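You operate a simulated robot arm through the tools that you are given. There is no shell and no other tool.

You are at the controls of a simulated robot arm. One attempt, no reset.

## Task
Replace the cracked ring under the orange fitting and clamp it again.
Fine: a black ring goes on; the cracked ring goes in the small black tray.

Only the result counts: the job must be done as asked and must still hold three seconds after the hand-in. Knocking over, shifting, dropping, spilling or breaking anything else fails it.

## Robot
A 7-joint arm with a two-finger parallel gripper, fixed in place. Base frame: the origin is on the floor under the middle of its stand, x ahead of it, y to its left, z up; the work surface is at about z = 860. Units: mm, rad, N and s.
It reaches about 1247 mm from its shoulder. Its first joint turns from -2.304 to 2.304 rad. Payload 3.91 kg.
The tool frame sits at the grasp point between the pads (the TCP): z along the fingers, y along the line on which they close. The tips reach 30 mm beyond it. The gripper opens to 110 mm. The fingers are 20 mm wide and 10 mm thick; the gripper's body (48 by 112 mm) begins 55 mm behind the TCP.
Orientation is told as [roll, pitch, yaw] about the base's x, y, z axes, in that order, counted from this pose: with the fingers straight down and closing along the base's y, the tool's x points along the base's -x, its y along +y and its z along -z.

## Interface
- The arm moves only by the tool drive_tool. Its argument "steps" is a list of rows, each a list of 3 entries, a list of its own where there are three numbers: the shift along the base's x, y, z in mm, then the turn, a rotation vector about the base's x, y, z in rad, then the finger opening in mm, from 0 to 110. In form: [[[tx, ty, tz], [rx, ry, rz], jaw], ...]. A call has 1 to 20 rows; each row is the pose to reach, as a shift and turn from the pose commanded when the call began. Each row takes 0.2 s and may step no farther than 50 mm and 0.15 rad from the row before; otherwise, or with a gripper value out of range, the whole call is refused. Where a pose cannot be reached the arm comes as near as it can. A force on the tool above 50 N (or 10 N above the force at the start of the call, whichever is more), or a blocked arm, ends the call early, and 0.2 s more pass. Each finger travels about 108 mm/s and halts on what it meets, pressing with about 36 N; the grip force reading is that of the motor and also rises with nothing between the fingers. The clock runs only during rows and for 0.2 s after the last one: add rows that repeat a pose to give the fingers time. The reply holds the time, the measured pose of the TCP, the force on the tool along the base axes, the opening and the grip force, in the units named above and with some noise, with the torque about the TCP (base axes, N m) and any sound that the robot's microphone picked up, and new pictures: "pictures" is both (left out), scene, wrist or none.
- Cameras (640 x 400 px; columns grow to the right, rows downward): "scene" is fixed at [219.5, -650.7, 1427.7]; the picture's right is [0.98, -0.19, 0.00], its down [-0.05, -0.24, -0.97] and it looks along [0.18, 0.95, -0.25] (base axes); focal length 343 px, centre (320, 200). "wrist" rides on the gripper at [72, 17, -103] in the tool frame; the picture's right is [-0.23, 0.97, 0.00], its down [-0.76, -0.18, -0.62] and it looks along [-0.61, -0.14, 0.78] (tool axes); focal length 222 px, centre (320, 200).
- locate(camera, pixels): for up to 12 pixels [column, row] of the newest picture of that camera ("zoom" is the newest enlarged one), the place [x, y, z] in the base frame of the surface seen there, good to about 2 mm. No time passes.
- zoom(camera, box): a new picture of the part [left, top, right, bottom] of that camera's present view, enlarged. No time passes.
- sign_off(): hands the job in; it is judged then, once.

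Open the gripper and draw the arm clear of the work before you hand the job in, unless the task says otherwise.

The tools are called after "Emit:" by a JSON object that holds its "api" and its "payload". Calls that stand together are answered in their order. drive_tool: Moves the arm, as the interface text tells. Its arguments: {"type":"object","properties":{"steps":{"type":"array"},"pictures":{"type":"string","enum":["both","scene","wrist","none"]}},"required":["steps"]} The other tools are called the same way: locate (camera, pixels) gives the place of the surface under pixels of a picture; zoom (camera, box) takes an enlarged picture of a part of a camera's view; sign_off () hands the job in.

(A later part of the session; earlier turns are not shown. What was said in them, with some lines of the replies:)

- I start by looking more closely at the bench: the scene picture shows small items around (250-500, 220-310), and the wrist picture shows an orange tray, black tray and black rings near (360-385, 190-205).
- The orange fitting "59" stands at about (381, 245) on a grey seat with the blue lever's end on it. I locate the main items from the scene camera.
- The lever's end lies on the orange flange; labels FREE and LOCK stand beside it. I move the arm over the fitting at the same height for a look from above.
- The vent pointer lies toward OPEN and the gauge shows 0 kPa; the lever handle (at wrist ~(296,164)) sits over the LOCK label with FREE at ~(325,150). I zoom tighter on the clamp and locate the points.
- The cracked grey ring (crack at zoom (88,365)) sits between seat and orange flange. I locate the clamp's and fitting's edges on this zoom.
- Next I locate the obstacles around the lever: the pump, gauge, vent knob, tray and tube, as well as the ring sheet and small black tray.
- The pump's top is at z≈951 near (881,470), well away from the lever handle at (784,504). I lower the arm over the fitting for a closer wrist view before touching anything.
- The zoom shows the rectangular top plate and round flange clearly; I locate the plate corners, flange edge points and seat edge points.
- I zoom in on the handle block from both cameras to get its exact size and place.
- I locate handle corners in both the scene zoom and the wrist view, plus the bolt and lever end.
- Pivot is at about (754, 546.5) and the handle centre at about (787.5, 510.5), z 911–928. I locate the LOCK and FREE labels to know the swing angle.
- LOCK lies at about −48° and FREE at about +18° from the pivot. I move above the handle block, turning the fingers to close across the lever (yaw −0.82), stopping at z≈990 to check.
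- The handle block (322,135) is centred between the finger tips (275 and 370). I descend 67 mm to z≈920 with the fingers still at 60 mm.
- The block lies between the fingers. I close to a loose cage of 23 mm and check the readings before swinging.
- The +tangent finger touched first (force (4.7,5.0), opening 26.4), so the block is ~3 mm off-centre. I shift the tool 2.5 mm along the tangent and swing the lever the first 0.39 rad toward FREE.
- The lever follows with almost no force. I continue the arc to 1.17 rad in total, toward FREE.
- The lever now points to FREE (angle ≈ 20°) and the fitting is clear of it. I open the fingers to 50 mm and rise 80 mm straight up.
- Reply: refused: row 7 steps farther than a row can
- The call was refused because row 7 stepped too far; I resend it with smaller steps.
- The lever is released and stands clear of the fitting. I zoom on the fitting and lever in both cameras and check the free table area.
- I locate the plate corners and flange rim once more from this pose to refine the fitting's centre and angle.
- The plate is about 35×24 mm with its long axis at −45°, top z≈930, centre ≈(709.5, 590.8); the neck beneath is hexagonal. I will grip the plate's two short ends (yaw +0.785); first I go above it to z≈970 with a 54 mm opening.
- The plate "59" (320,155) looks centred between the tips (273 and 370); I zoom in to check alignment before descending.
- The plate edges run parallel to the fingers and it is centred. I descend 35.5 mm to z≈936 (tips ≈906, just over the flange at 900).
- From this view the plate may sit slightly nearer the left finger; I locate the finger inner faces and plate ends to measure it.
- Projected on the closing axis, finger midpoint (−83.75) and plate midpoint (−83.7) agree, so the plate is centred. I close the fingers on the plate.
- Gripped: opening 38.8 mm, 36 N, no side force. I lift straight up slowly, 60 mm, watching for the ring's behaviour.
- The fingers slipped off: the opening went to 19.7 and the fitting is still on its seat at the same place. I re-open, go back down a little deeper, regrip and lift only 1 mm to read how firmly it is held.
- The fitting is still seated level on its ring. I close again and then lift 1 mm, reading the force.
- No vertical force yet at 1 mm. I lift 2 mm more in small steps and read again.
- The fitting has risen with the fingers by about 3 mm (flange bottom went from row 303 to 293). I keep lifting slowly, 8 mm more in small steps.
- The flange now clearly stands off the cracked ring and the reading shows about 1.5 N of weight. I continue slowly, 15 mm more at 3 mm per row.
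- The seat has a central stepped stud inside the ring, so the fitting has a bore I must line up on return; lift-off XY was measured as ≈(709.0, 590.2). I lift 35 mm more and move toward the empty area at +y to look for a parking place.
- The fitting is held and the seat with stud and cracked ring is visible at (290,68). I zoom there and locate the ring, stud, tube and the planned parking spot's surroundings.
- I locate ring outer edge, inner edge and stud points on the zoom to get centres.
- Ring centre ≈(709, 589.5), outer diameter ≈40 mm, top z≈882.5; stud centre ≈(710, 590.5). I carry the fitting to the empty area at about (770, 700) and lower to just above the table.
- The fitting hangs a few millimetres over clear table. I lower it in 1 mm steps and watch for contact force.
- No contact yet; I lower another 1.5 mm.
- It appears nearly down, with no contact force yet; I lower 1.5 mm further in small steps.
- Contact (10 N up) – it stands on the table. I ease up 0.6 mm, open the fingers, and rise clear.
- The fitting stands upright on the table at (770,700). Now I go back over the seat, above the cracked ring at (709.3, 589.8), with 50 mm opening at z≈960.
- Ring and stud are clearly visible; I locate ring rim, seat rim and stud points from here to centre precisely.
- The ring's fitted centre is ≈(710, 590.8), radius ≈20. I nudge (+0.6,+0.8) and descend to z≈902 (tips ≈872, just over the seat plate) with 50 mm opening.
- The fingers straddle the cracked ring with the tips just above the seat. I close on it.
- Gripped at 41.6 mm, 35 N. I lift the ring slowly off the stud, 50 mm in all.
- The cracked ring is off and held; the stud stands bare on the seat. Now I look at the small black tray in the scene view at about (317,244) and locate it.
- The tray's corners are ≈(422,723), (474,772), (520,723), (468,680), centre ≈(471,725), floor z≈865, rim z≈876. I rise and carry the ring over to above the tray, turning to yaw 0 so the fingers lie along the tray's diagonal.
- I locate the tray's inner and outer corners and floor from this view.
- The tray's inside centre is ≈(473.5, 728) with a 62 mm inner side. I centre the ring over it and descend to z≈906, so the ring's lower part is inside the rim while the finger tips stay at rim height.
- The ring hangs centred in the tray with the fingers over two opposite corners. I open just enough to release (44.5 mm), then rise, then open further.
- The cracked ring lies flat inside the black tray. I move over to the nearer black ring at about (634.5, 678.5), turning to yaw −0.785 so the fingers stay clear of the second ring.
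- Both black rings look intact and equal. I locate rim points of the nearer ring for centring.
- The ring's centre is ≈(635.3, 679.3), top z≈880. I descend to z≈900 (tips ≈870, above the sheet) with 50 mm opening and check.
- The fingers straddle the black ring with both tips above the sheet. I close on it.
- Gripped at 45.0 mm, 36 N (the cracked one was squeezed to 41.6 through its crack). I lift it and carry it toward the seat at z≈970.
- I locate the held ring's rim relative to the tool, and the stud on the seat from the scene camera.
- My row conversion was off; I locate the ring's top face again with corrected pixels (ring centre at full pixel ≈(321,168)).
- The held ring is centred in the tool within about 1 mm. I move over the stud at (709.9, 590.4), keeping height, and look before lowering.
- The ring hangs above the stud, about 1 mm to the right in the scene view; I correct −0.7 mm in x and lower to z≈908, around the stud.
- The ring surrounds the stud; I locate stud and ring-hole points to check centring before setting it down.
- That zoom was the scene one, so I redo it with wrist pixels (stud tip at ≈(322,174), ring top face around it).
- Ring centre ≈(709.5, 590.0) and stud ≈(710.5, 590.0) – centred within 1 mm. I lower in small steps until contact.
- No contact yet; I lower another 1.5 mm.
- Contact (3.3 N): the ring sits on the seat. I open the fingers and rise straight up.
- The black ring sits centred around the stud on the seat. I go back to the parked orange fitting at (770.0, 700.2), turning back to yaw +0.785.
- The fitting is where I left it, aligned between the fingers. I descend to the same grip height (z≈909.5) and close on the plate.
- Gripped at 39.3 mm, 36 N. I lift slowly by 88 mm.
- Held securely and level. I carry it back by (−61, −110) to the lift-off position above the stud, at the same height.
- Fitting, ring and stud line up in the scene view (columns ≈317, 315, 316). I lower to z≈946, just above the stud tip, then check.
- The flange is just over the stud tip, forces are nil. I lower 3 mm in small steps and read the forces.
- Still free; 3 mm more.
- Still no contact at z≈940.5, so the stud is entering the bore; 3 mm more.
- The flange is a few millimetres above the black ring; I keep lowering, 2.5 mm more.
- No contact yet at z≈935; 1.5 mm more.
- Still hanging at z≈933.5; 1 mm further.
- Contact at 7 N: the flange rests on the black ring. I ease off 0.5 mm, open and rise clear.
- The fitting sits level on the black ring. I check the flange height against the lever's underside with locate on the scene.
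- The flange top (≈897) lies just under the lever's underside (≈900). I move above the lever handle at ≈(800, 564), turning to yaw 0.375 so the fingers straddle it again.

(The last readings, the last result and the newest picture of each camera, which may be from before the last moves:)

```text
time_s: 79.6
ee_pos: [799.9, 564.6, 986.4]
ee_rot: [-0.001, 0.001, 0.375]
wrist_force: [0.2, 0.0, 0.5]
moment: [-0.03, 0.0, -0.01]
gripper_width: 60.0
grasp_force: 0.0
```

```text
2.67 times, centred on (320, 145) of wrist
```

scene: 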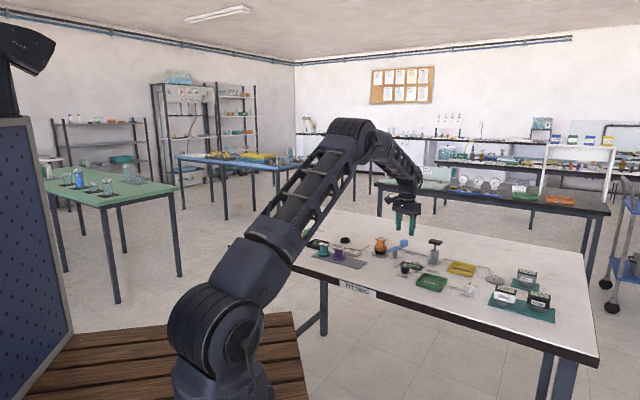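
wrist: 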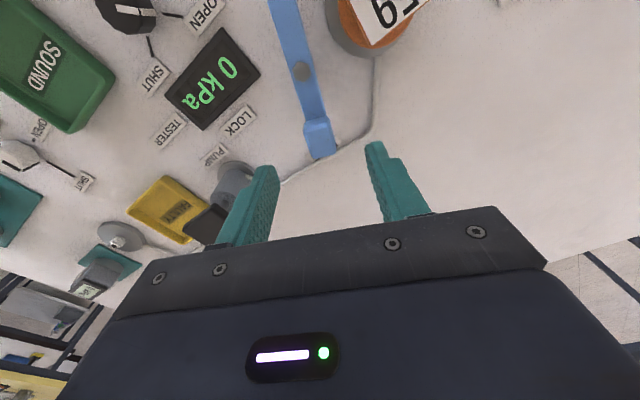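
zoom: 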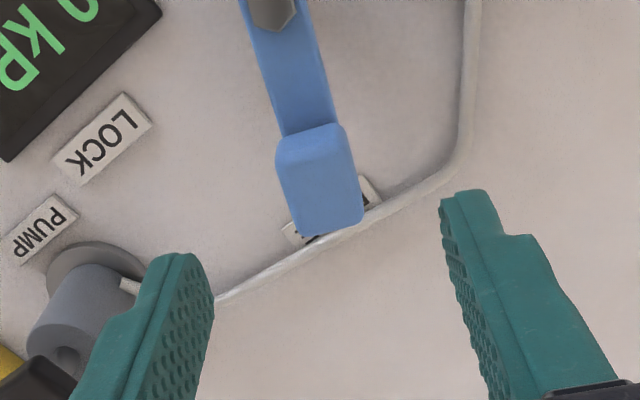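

The handle (320,145) is centred between the tips. I descend to z≈922.

Emit:
{"api": "drive_tool", "payload": {"steps": [[[0, 0, -25], [0, 0, 0], 60], [[0, 0, -48], [0, 0, 0], 60], [[0, 0, -63], [0, 0, 0], 60], [[0, 0, -63], [0, 0, 0], 40], [[0, 0, -63], [0, 0, 0], 27], [[0, 0, -63], [0, 0, 0], 27]]}}

Emit:
{"api": "zoom", "payload": {"camera": "wrist", "box": [240, 90, 400, 230]}}

```text
time_s: 81.0
ee_pos: [800.0, 562.9, 922.0]
ee_rot: [-0.001, 0.001, 0.376]
wrist_force: [0.1, 0.3, 0.3]
moment: [0.01, 0.0, -0.01]
gripper_width: 26.7
grasp_force: 0.0
```

scene: 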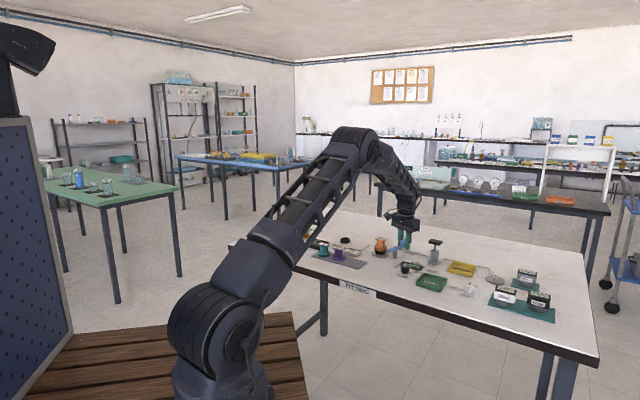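
wrist: 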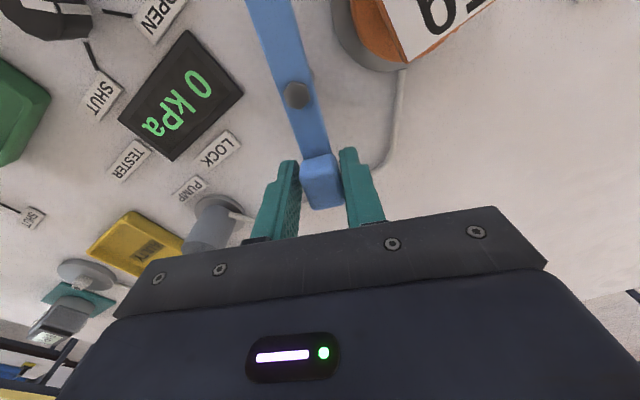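

```text
2.86 times, centred on (320, 160) of wrist
```

zoom: 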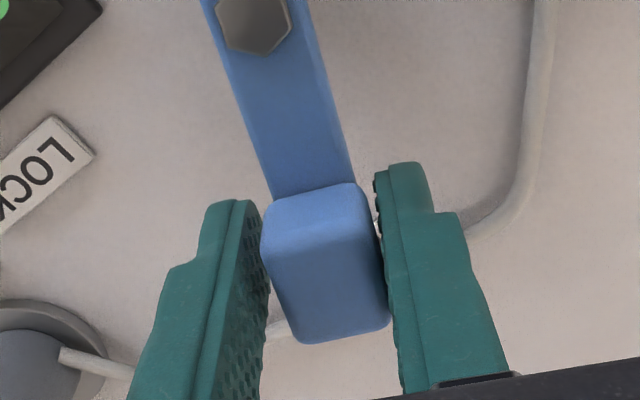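

The cage is snug around the block. I swing clockwise about the pivot by 1.04 rad toward LOCK, then look before the last part.

Emit:
{"api": "drive_tool", "payload": {"steps": [[[2.0, -6.0, 0], [0, 0, -0.13], 27], [[3.2, -12.3, 0], [0, 0, -0.26], 27], [[3.5, -18.6, 0], [0, 0, -0.39], 27], [[3.1, -24.9, 0], [0, 0, -0.52], 27], [[1.8, -31.1, 0], [0, 0, -0.65], 27], [[-0.3, -37.1, 0], [0, 0, -0.78], 27], [[-3.1, -42.8, 0], [0, 0, -0.91], 27], [[-6.7, -48.0, 0], [0, 0, -1.04], 27], [[-6.7, -48.0, 0], [0, 0, -1.04], 27]]}}

Emit:
{"api": "zoom", "payload": {"camera": "wrist", "box": [220, 0, 420, 220]}}

Emit:
{"api": "zoom", "payload": {"camera": "scene", "box": [365, 225, 413, 262]}}

```text
time_s: 83.0
ee_pos: [793.9, 515.4, 920.7]
ee_rot: [-0.001, -0.001, -0.667]
wrist_force: [-0.1, -0.4, 0.1]
moment: [-0.02, 0.0, -0.02]
gripper_width: 26.9
grasp_force: 0.0
```

scene: 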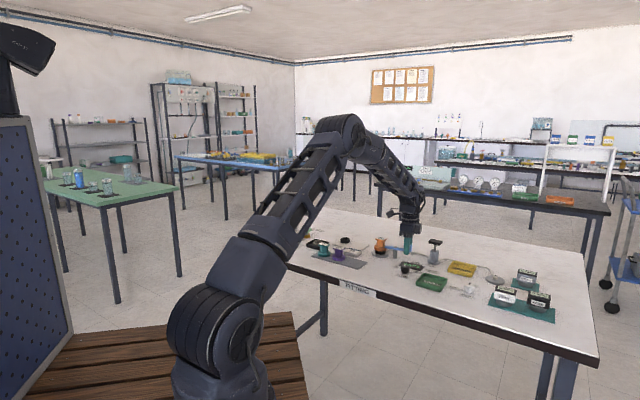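
wrist: 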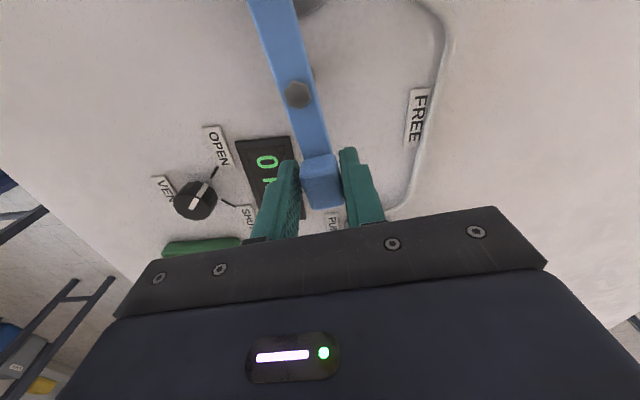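

```text
1.82 times, centred on (320, 110) of wrist
```

zoom: 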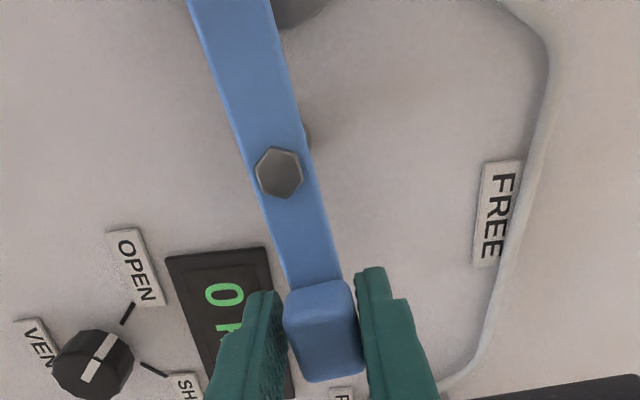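

```text
10.81 times, centred on (389, 244) of scene
```

zoom: 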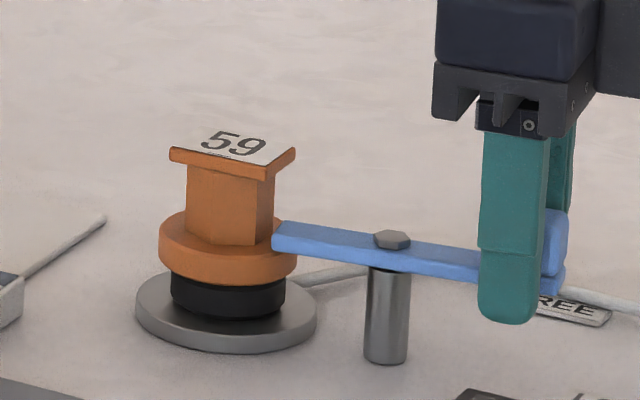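

The lever end is back over the flange. I locate points along the lever to compute its present angle.

Emit:
{"api": "locate", "payload": {"camera": "wrist", "pixels": [[271, 4], [298, 95], [316, 148], [280, 35], [322, 180], [312, 183], [335, 178]]}}

Emit:
{"api": "locate", "payload": {"camera": "scene", "pixels": [[387, 247], [395.5, 246.5], [385.5, 245.7], [385.7, 247.2], [403, 248], [398, 248.3]]}}

```text
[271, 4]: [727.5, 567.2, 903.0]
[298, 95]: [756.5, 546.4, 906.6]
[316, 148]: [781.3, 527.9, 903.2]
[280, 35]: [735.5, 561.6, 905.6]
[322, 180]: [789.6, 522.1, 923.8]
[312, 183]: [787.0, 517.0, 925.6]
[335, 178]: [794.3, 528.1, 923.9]
```

```text
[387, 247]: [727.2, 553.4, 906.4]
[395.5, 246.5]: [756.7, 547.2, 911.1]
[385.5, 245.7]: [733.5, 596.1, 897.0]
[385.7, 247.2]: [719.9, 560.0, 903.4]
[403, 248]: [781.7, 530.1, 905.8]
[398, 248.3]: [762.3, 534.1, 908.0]
```

The lever is at about −36° and the original lock angle was ≈−45.5°. I continue the arc 0.13 rad and read the forces.

Emit:
{"api": "drive_tool", "payload": {"steps": [[[-1.3, -1.5, 0], [0, 0, -0.04], 27], [[-2.5, -3.0, 0], [0, 0, -0.08], 27], [[-4.2, -4.8, 0], [0, 0, -0.13], 27], [[-4.2, -4.8, 0], [0, 0, -0.13], 27]]}}

Emit:
{"api": "zoom", "payload": {"camera": "scene", "box": [370, 225, 418, 255]}}

Emit:
{"api": "locate", "payload": {"camera": "wrist", "pixels": [[271, 4], [298, 95], [316, 148], [280, 35]]}}

```text
time_s: 84.0
ee_pos: [790.4, 511.8, 922.0]
ee_rot: [0.0, -0.001, -0.797]
wrist_force: [-0.3, 0.2, -0.6]
moment: [-0.01, -0.03, -0.01]
gripper_width: 26.7
grasp_force: 0.0
```

scene: 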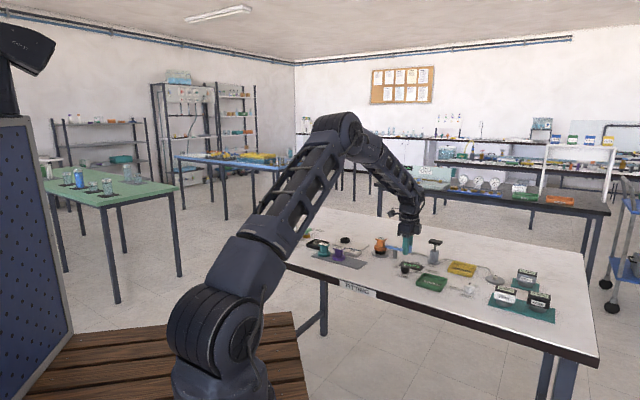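
wrist: 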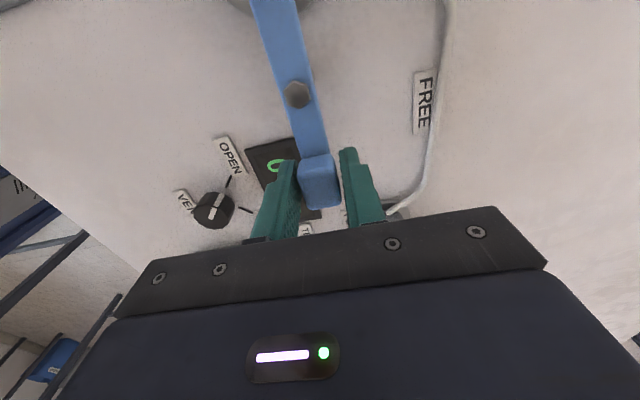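

```text
13.33 times, centred on (394, 240) of scene
```

zoom: 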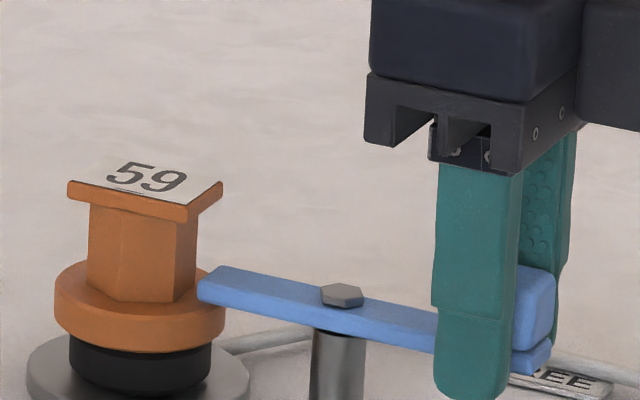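

```text
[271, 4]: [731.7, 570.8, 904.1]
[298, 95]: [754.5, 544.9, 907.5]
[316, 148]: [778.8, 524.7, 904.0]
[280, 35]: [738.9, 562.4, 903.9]
```

The lever end now matches its original picture position (zoom (197–222, 265–283)) and the angle reads −44.4°. I press 1 mm further to feel whether it is against its stop.

Emit:
{"api": "drive_tool", "payload": {"steps": [[[-0.8, -0.7, 0], [0, 0, -0.02], 27], [[-0.8, -0.7, 0], [0, 0, -0.02], 27]], "pictures": "wrist"}}

Emit:
{"api": "zoom", "payload": {"camera": "scene", "box": [370, 225, 418, 255]}}

```text
time_s: 84.6
ee_pos: [789.6, 510.7, 922.6]
ee_rot: [0.001, 0.0, -0.815]
wrist_force: [0.0, 0.5, 0.9]
moment: [0.0, 0.01, -0.01]
gripper_width: 27.2
grasp_force: 0.0
```

wrist: 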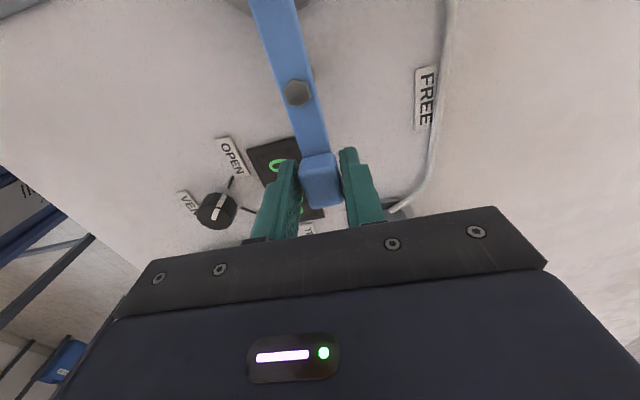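

```text
13.33 times, centred on (394, 240) of scene
```

zoom: 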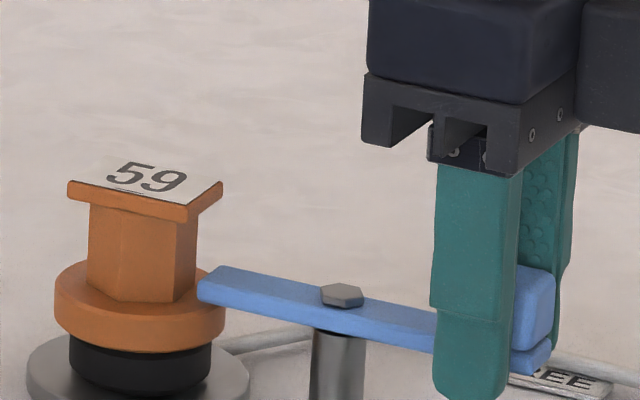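

No force yet; the fingers still have slack. I press another 1.5 mm in the same direction.

Emit:
{"api": "drive_tool", "payload": {"steps": [[[-1.1, -1.0, 0], [0, 0, -0.02], 27], [[-1.1, -1.0, 0], [0, 0, -0.02], 27]], "pictures": "wrist"}}

Emit:
{"api": "zoom", "payload": {"camera": "scene", "box": [370, 225, 418, 255]}}

Emit:
{"api": "zoom", "payload": {"camera": "wrist", "box": [240, 0, 400, 220]}}

```text
time_s: 85.2
ee_pos: [787.0, 511.0, 922.9]
ee_rot: [-0.002, 0.002, -0.836]
wrist_force: [2.3, 2.1, -0.7]
moment: [0.0, 0.0, 0.0]
gripper_width: 28.3
grasp_force: 1.5
```

wrist: 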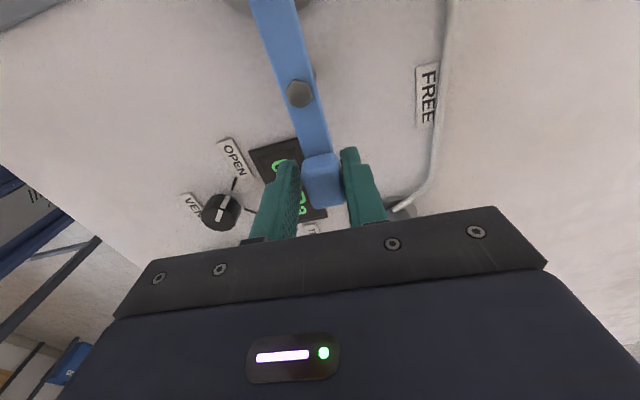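

```text
13.33 times, centred on (394, 240) of scene
```

zoom: 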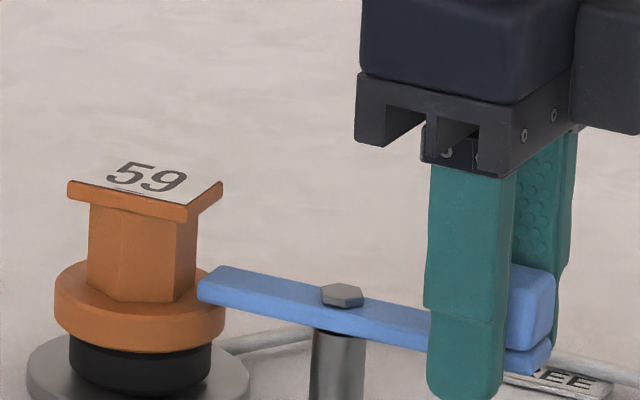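

```text
1.82 times, centred on (320, 110) of wrist
```

zoom: 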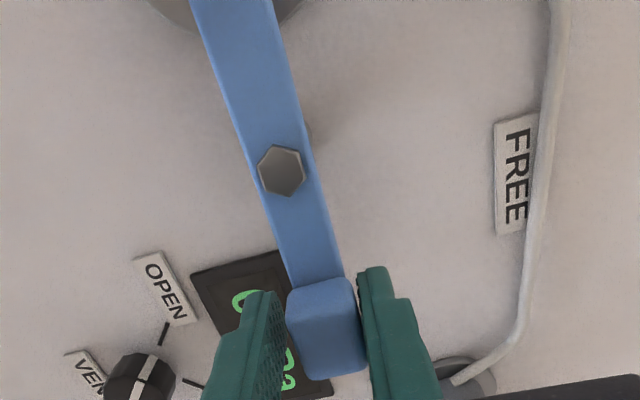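

The lever did not move in the picture and the tool now feels 3 N: it is against its LOCK stop. I back off 1.3 mm, open the fingers and rise straight up.

Emit:
{"api": "drive_tool", "payload": {"steps": [[[0.9, 0.9, 0], [0, 0, 0.02], 28], [[0.9, 0.9, 0], [0, 0, 0.02], 40], [[0.9, 0.9, 0], [0, 0, 0.02], 52], [[0.9, 0.9, 0], [0, 0, 0.02], 56], [[0.9, 0.9, 15], [0, 0, 0.02], 56], [[0.9, 0.9, 45], [0, 0, 0.02], 56], [[0.9, 0.9, 85], [0, 0, 0.02], 56], [[0.9, 0.9, 125], [0, 0, 0.02], 56], [[-20, 20, 150], [0, 0, 0.1], 56], [[-50, 45, 165], [0, 0, 0.22], 56], [[-80, 70, 170], [0, 0, 0.35], 56], [[-100, 80, 170], [0, 0, 0.5], 56], [[-100, 80, 170], [0, 0, 0.5], 56]]}}

Emit:
{"api": "zoom", "payload": {"camera": "scene", "box": [370, 225, 418, 255]}}

Emit:
{"api": "zoom", "payload": {"camera": "wrist", "box": [220, 60, 420, 210]}}

```text
time_s: 88.0
ee_pos: [687.8, 591.2, 1091.0]
ee_rot: [0.0, 0.0, -0.334]
wrist_force: [0.2, -0.5, 0.4]
moment: [0.0, -0.03, -0.03]
gripper_width: 56.0
grasp_force: 0.1
```

scene: 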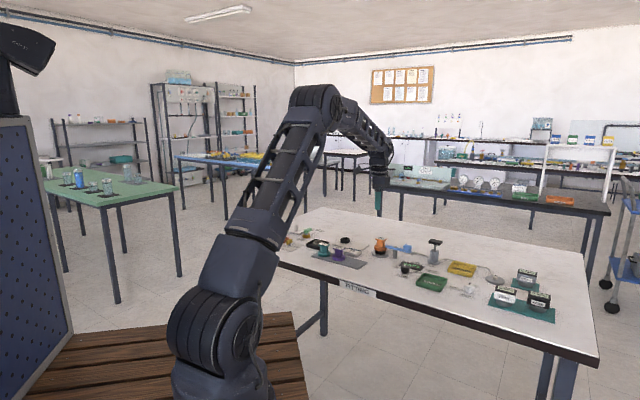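
wrist: 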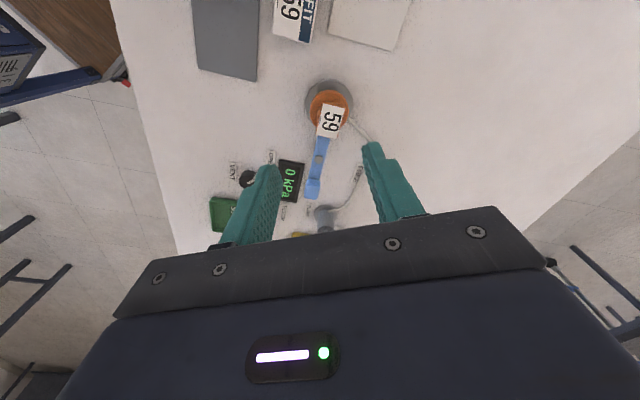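

```text
13.33 times, centred on (394, 240) of scene
```

zoom: 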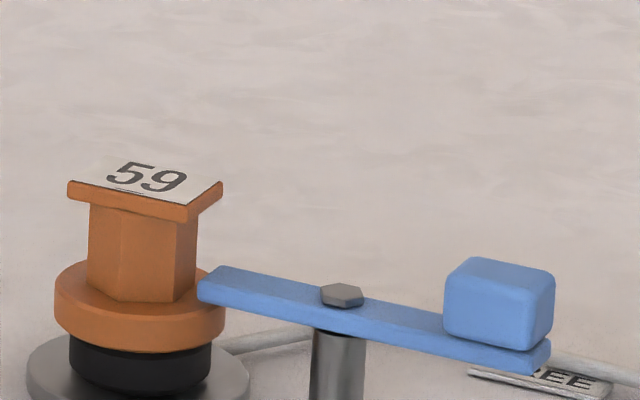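

```text
2.67 times, centred on (320, 135) of wrist
```

zoom: 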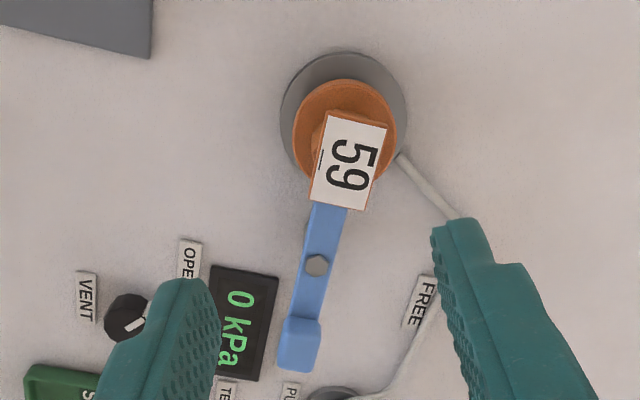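

Everything matches the original clamped picture, now with the black ring beneath the flange. I draw the arm back toward its starting place and open the gripper.

Emit:
{"api": "drive_tool", "payload": {"steps": [[[-30, 4, 25], [0, 0, 0.05], 80], [[-70, 9, 45], [0, 0, 0.1], 110], [[-110, 15, 65], [0, 0, 0.15], 110], [[-150, 20, 80], [0, 0, 0.2], 110], [[-190, 26, 95], [0, 0, 0.25], 110], [[-230, 32, 100], [0, 0, 0.3], 110], [[-270, 38, 102], [0, 0, 0.33], 110], [[-310, 46, 102], [0, 0, 0.33], 110], [[-340, 54, 102], [0, 0, 0.33], 110], [[-340, 54, 102], [0, 0, 0.33], 110]]}}

Emit:
{"api": "zoom", "payload": {"camera": "scene", "box": [270, 215, 400, 275]}}

Emit:
{"api": "zoom", "payload": {"camera": "scene", "box": [360, 220, 560, 345]}}

Emit:
{"api": "zoom", "payload": {"camera": "wrist", "box": [240, 0, 560, 240]}}

```text
time_s: 90.2
ee_pos: [343.6, 643.0, 1193.9]
ee_rot: [-0.001, 0.001, -0.004]
wrist_force: [-0.2, -0.2, 0.1]
moment: [0.01, 0.05, -0.03]
gripper_width: 110.2
grasp_force: 0.0
```

scene: 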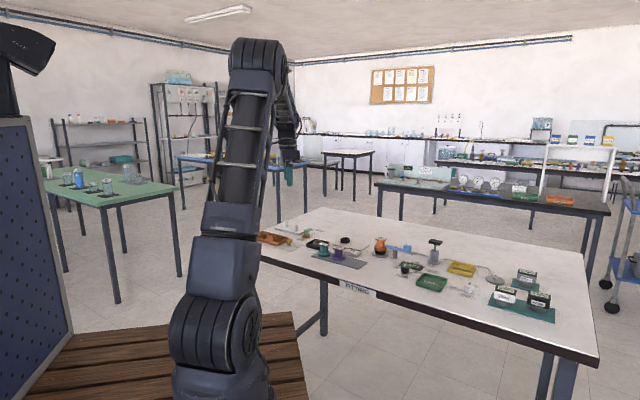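
wrist: 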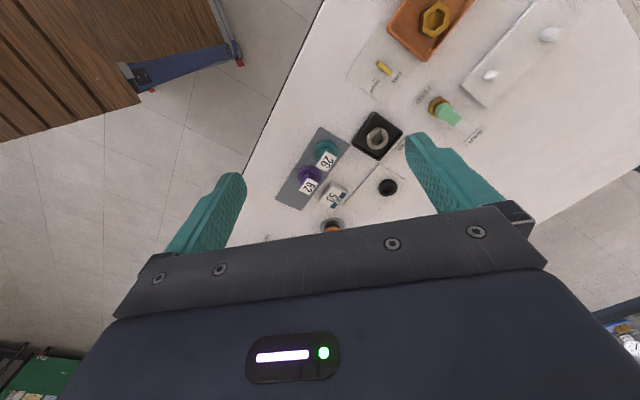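

```text
4.92 times, centred on (335, 245) of scene
```

zoom: 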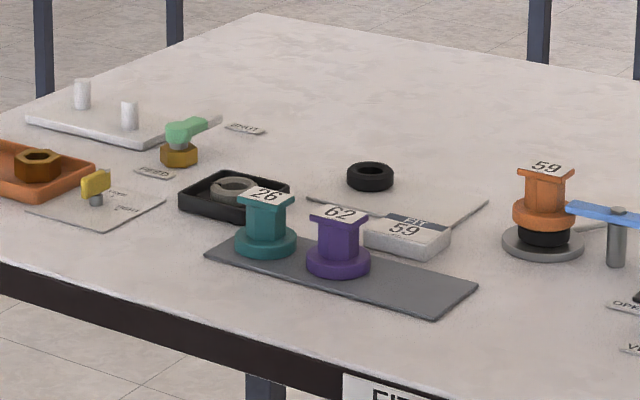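

```text
3.20 times, centred on (460, 282) of scene
```

zoom: 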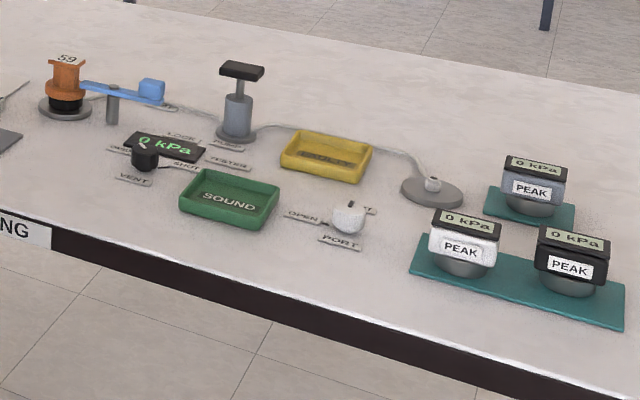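

```text
1.67 times, centred on (400, 120) of wrist
```

zoom: 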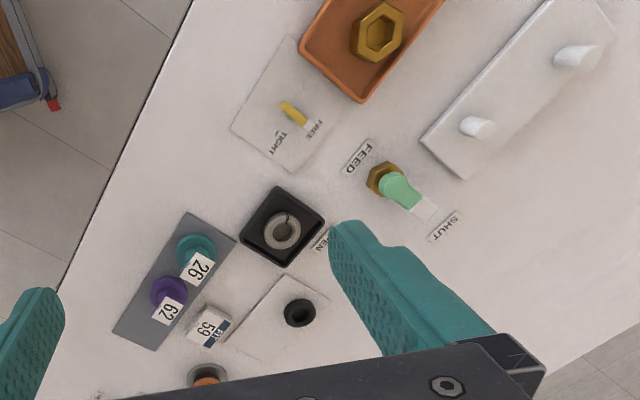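

The cracked ring lies in the small black tray, and a black ring is under the orange fitting. The lever is at LOCK, nothing else has moved, and the arm is clear with the gripper open, so I hand the job in.

Emit:
{"api": "sign_off", "payload": {}}

```text
The job is handed in.
```

The cracked ring is replaced and the orange fitting is clamped again; I handed the job in but got no verdict back.

- **Ring:** a black ring now sits around the seat's stud, with the orange fitting resting level on it.
- **Clamp:** the blue lever is back at LOCK. I pressed it until it met its stop, and it matches the position it had at the start.
- **Old ring:** the cracked ring is in the small black tray. I released it a few millimetres above the tray floor, and it lies flat inside.
- **One slip:** on my first try at lifting the orange fitting, the fingers slid off and it stayed on its seat. I gripped it again and lifted it slowly without trouble.
- **Everything else:** in the last pictures nothing else had moved, the vent still points to OPEN, and the gauge shows 0 kPa. The gripper is open, with the arm drawn back to about where it started.
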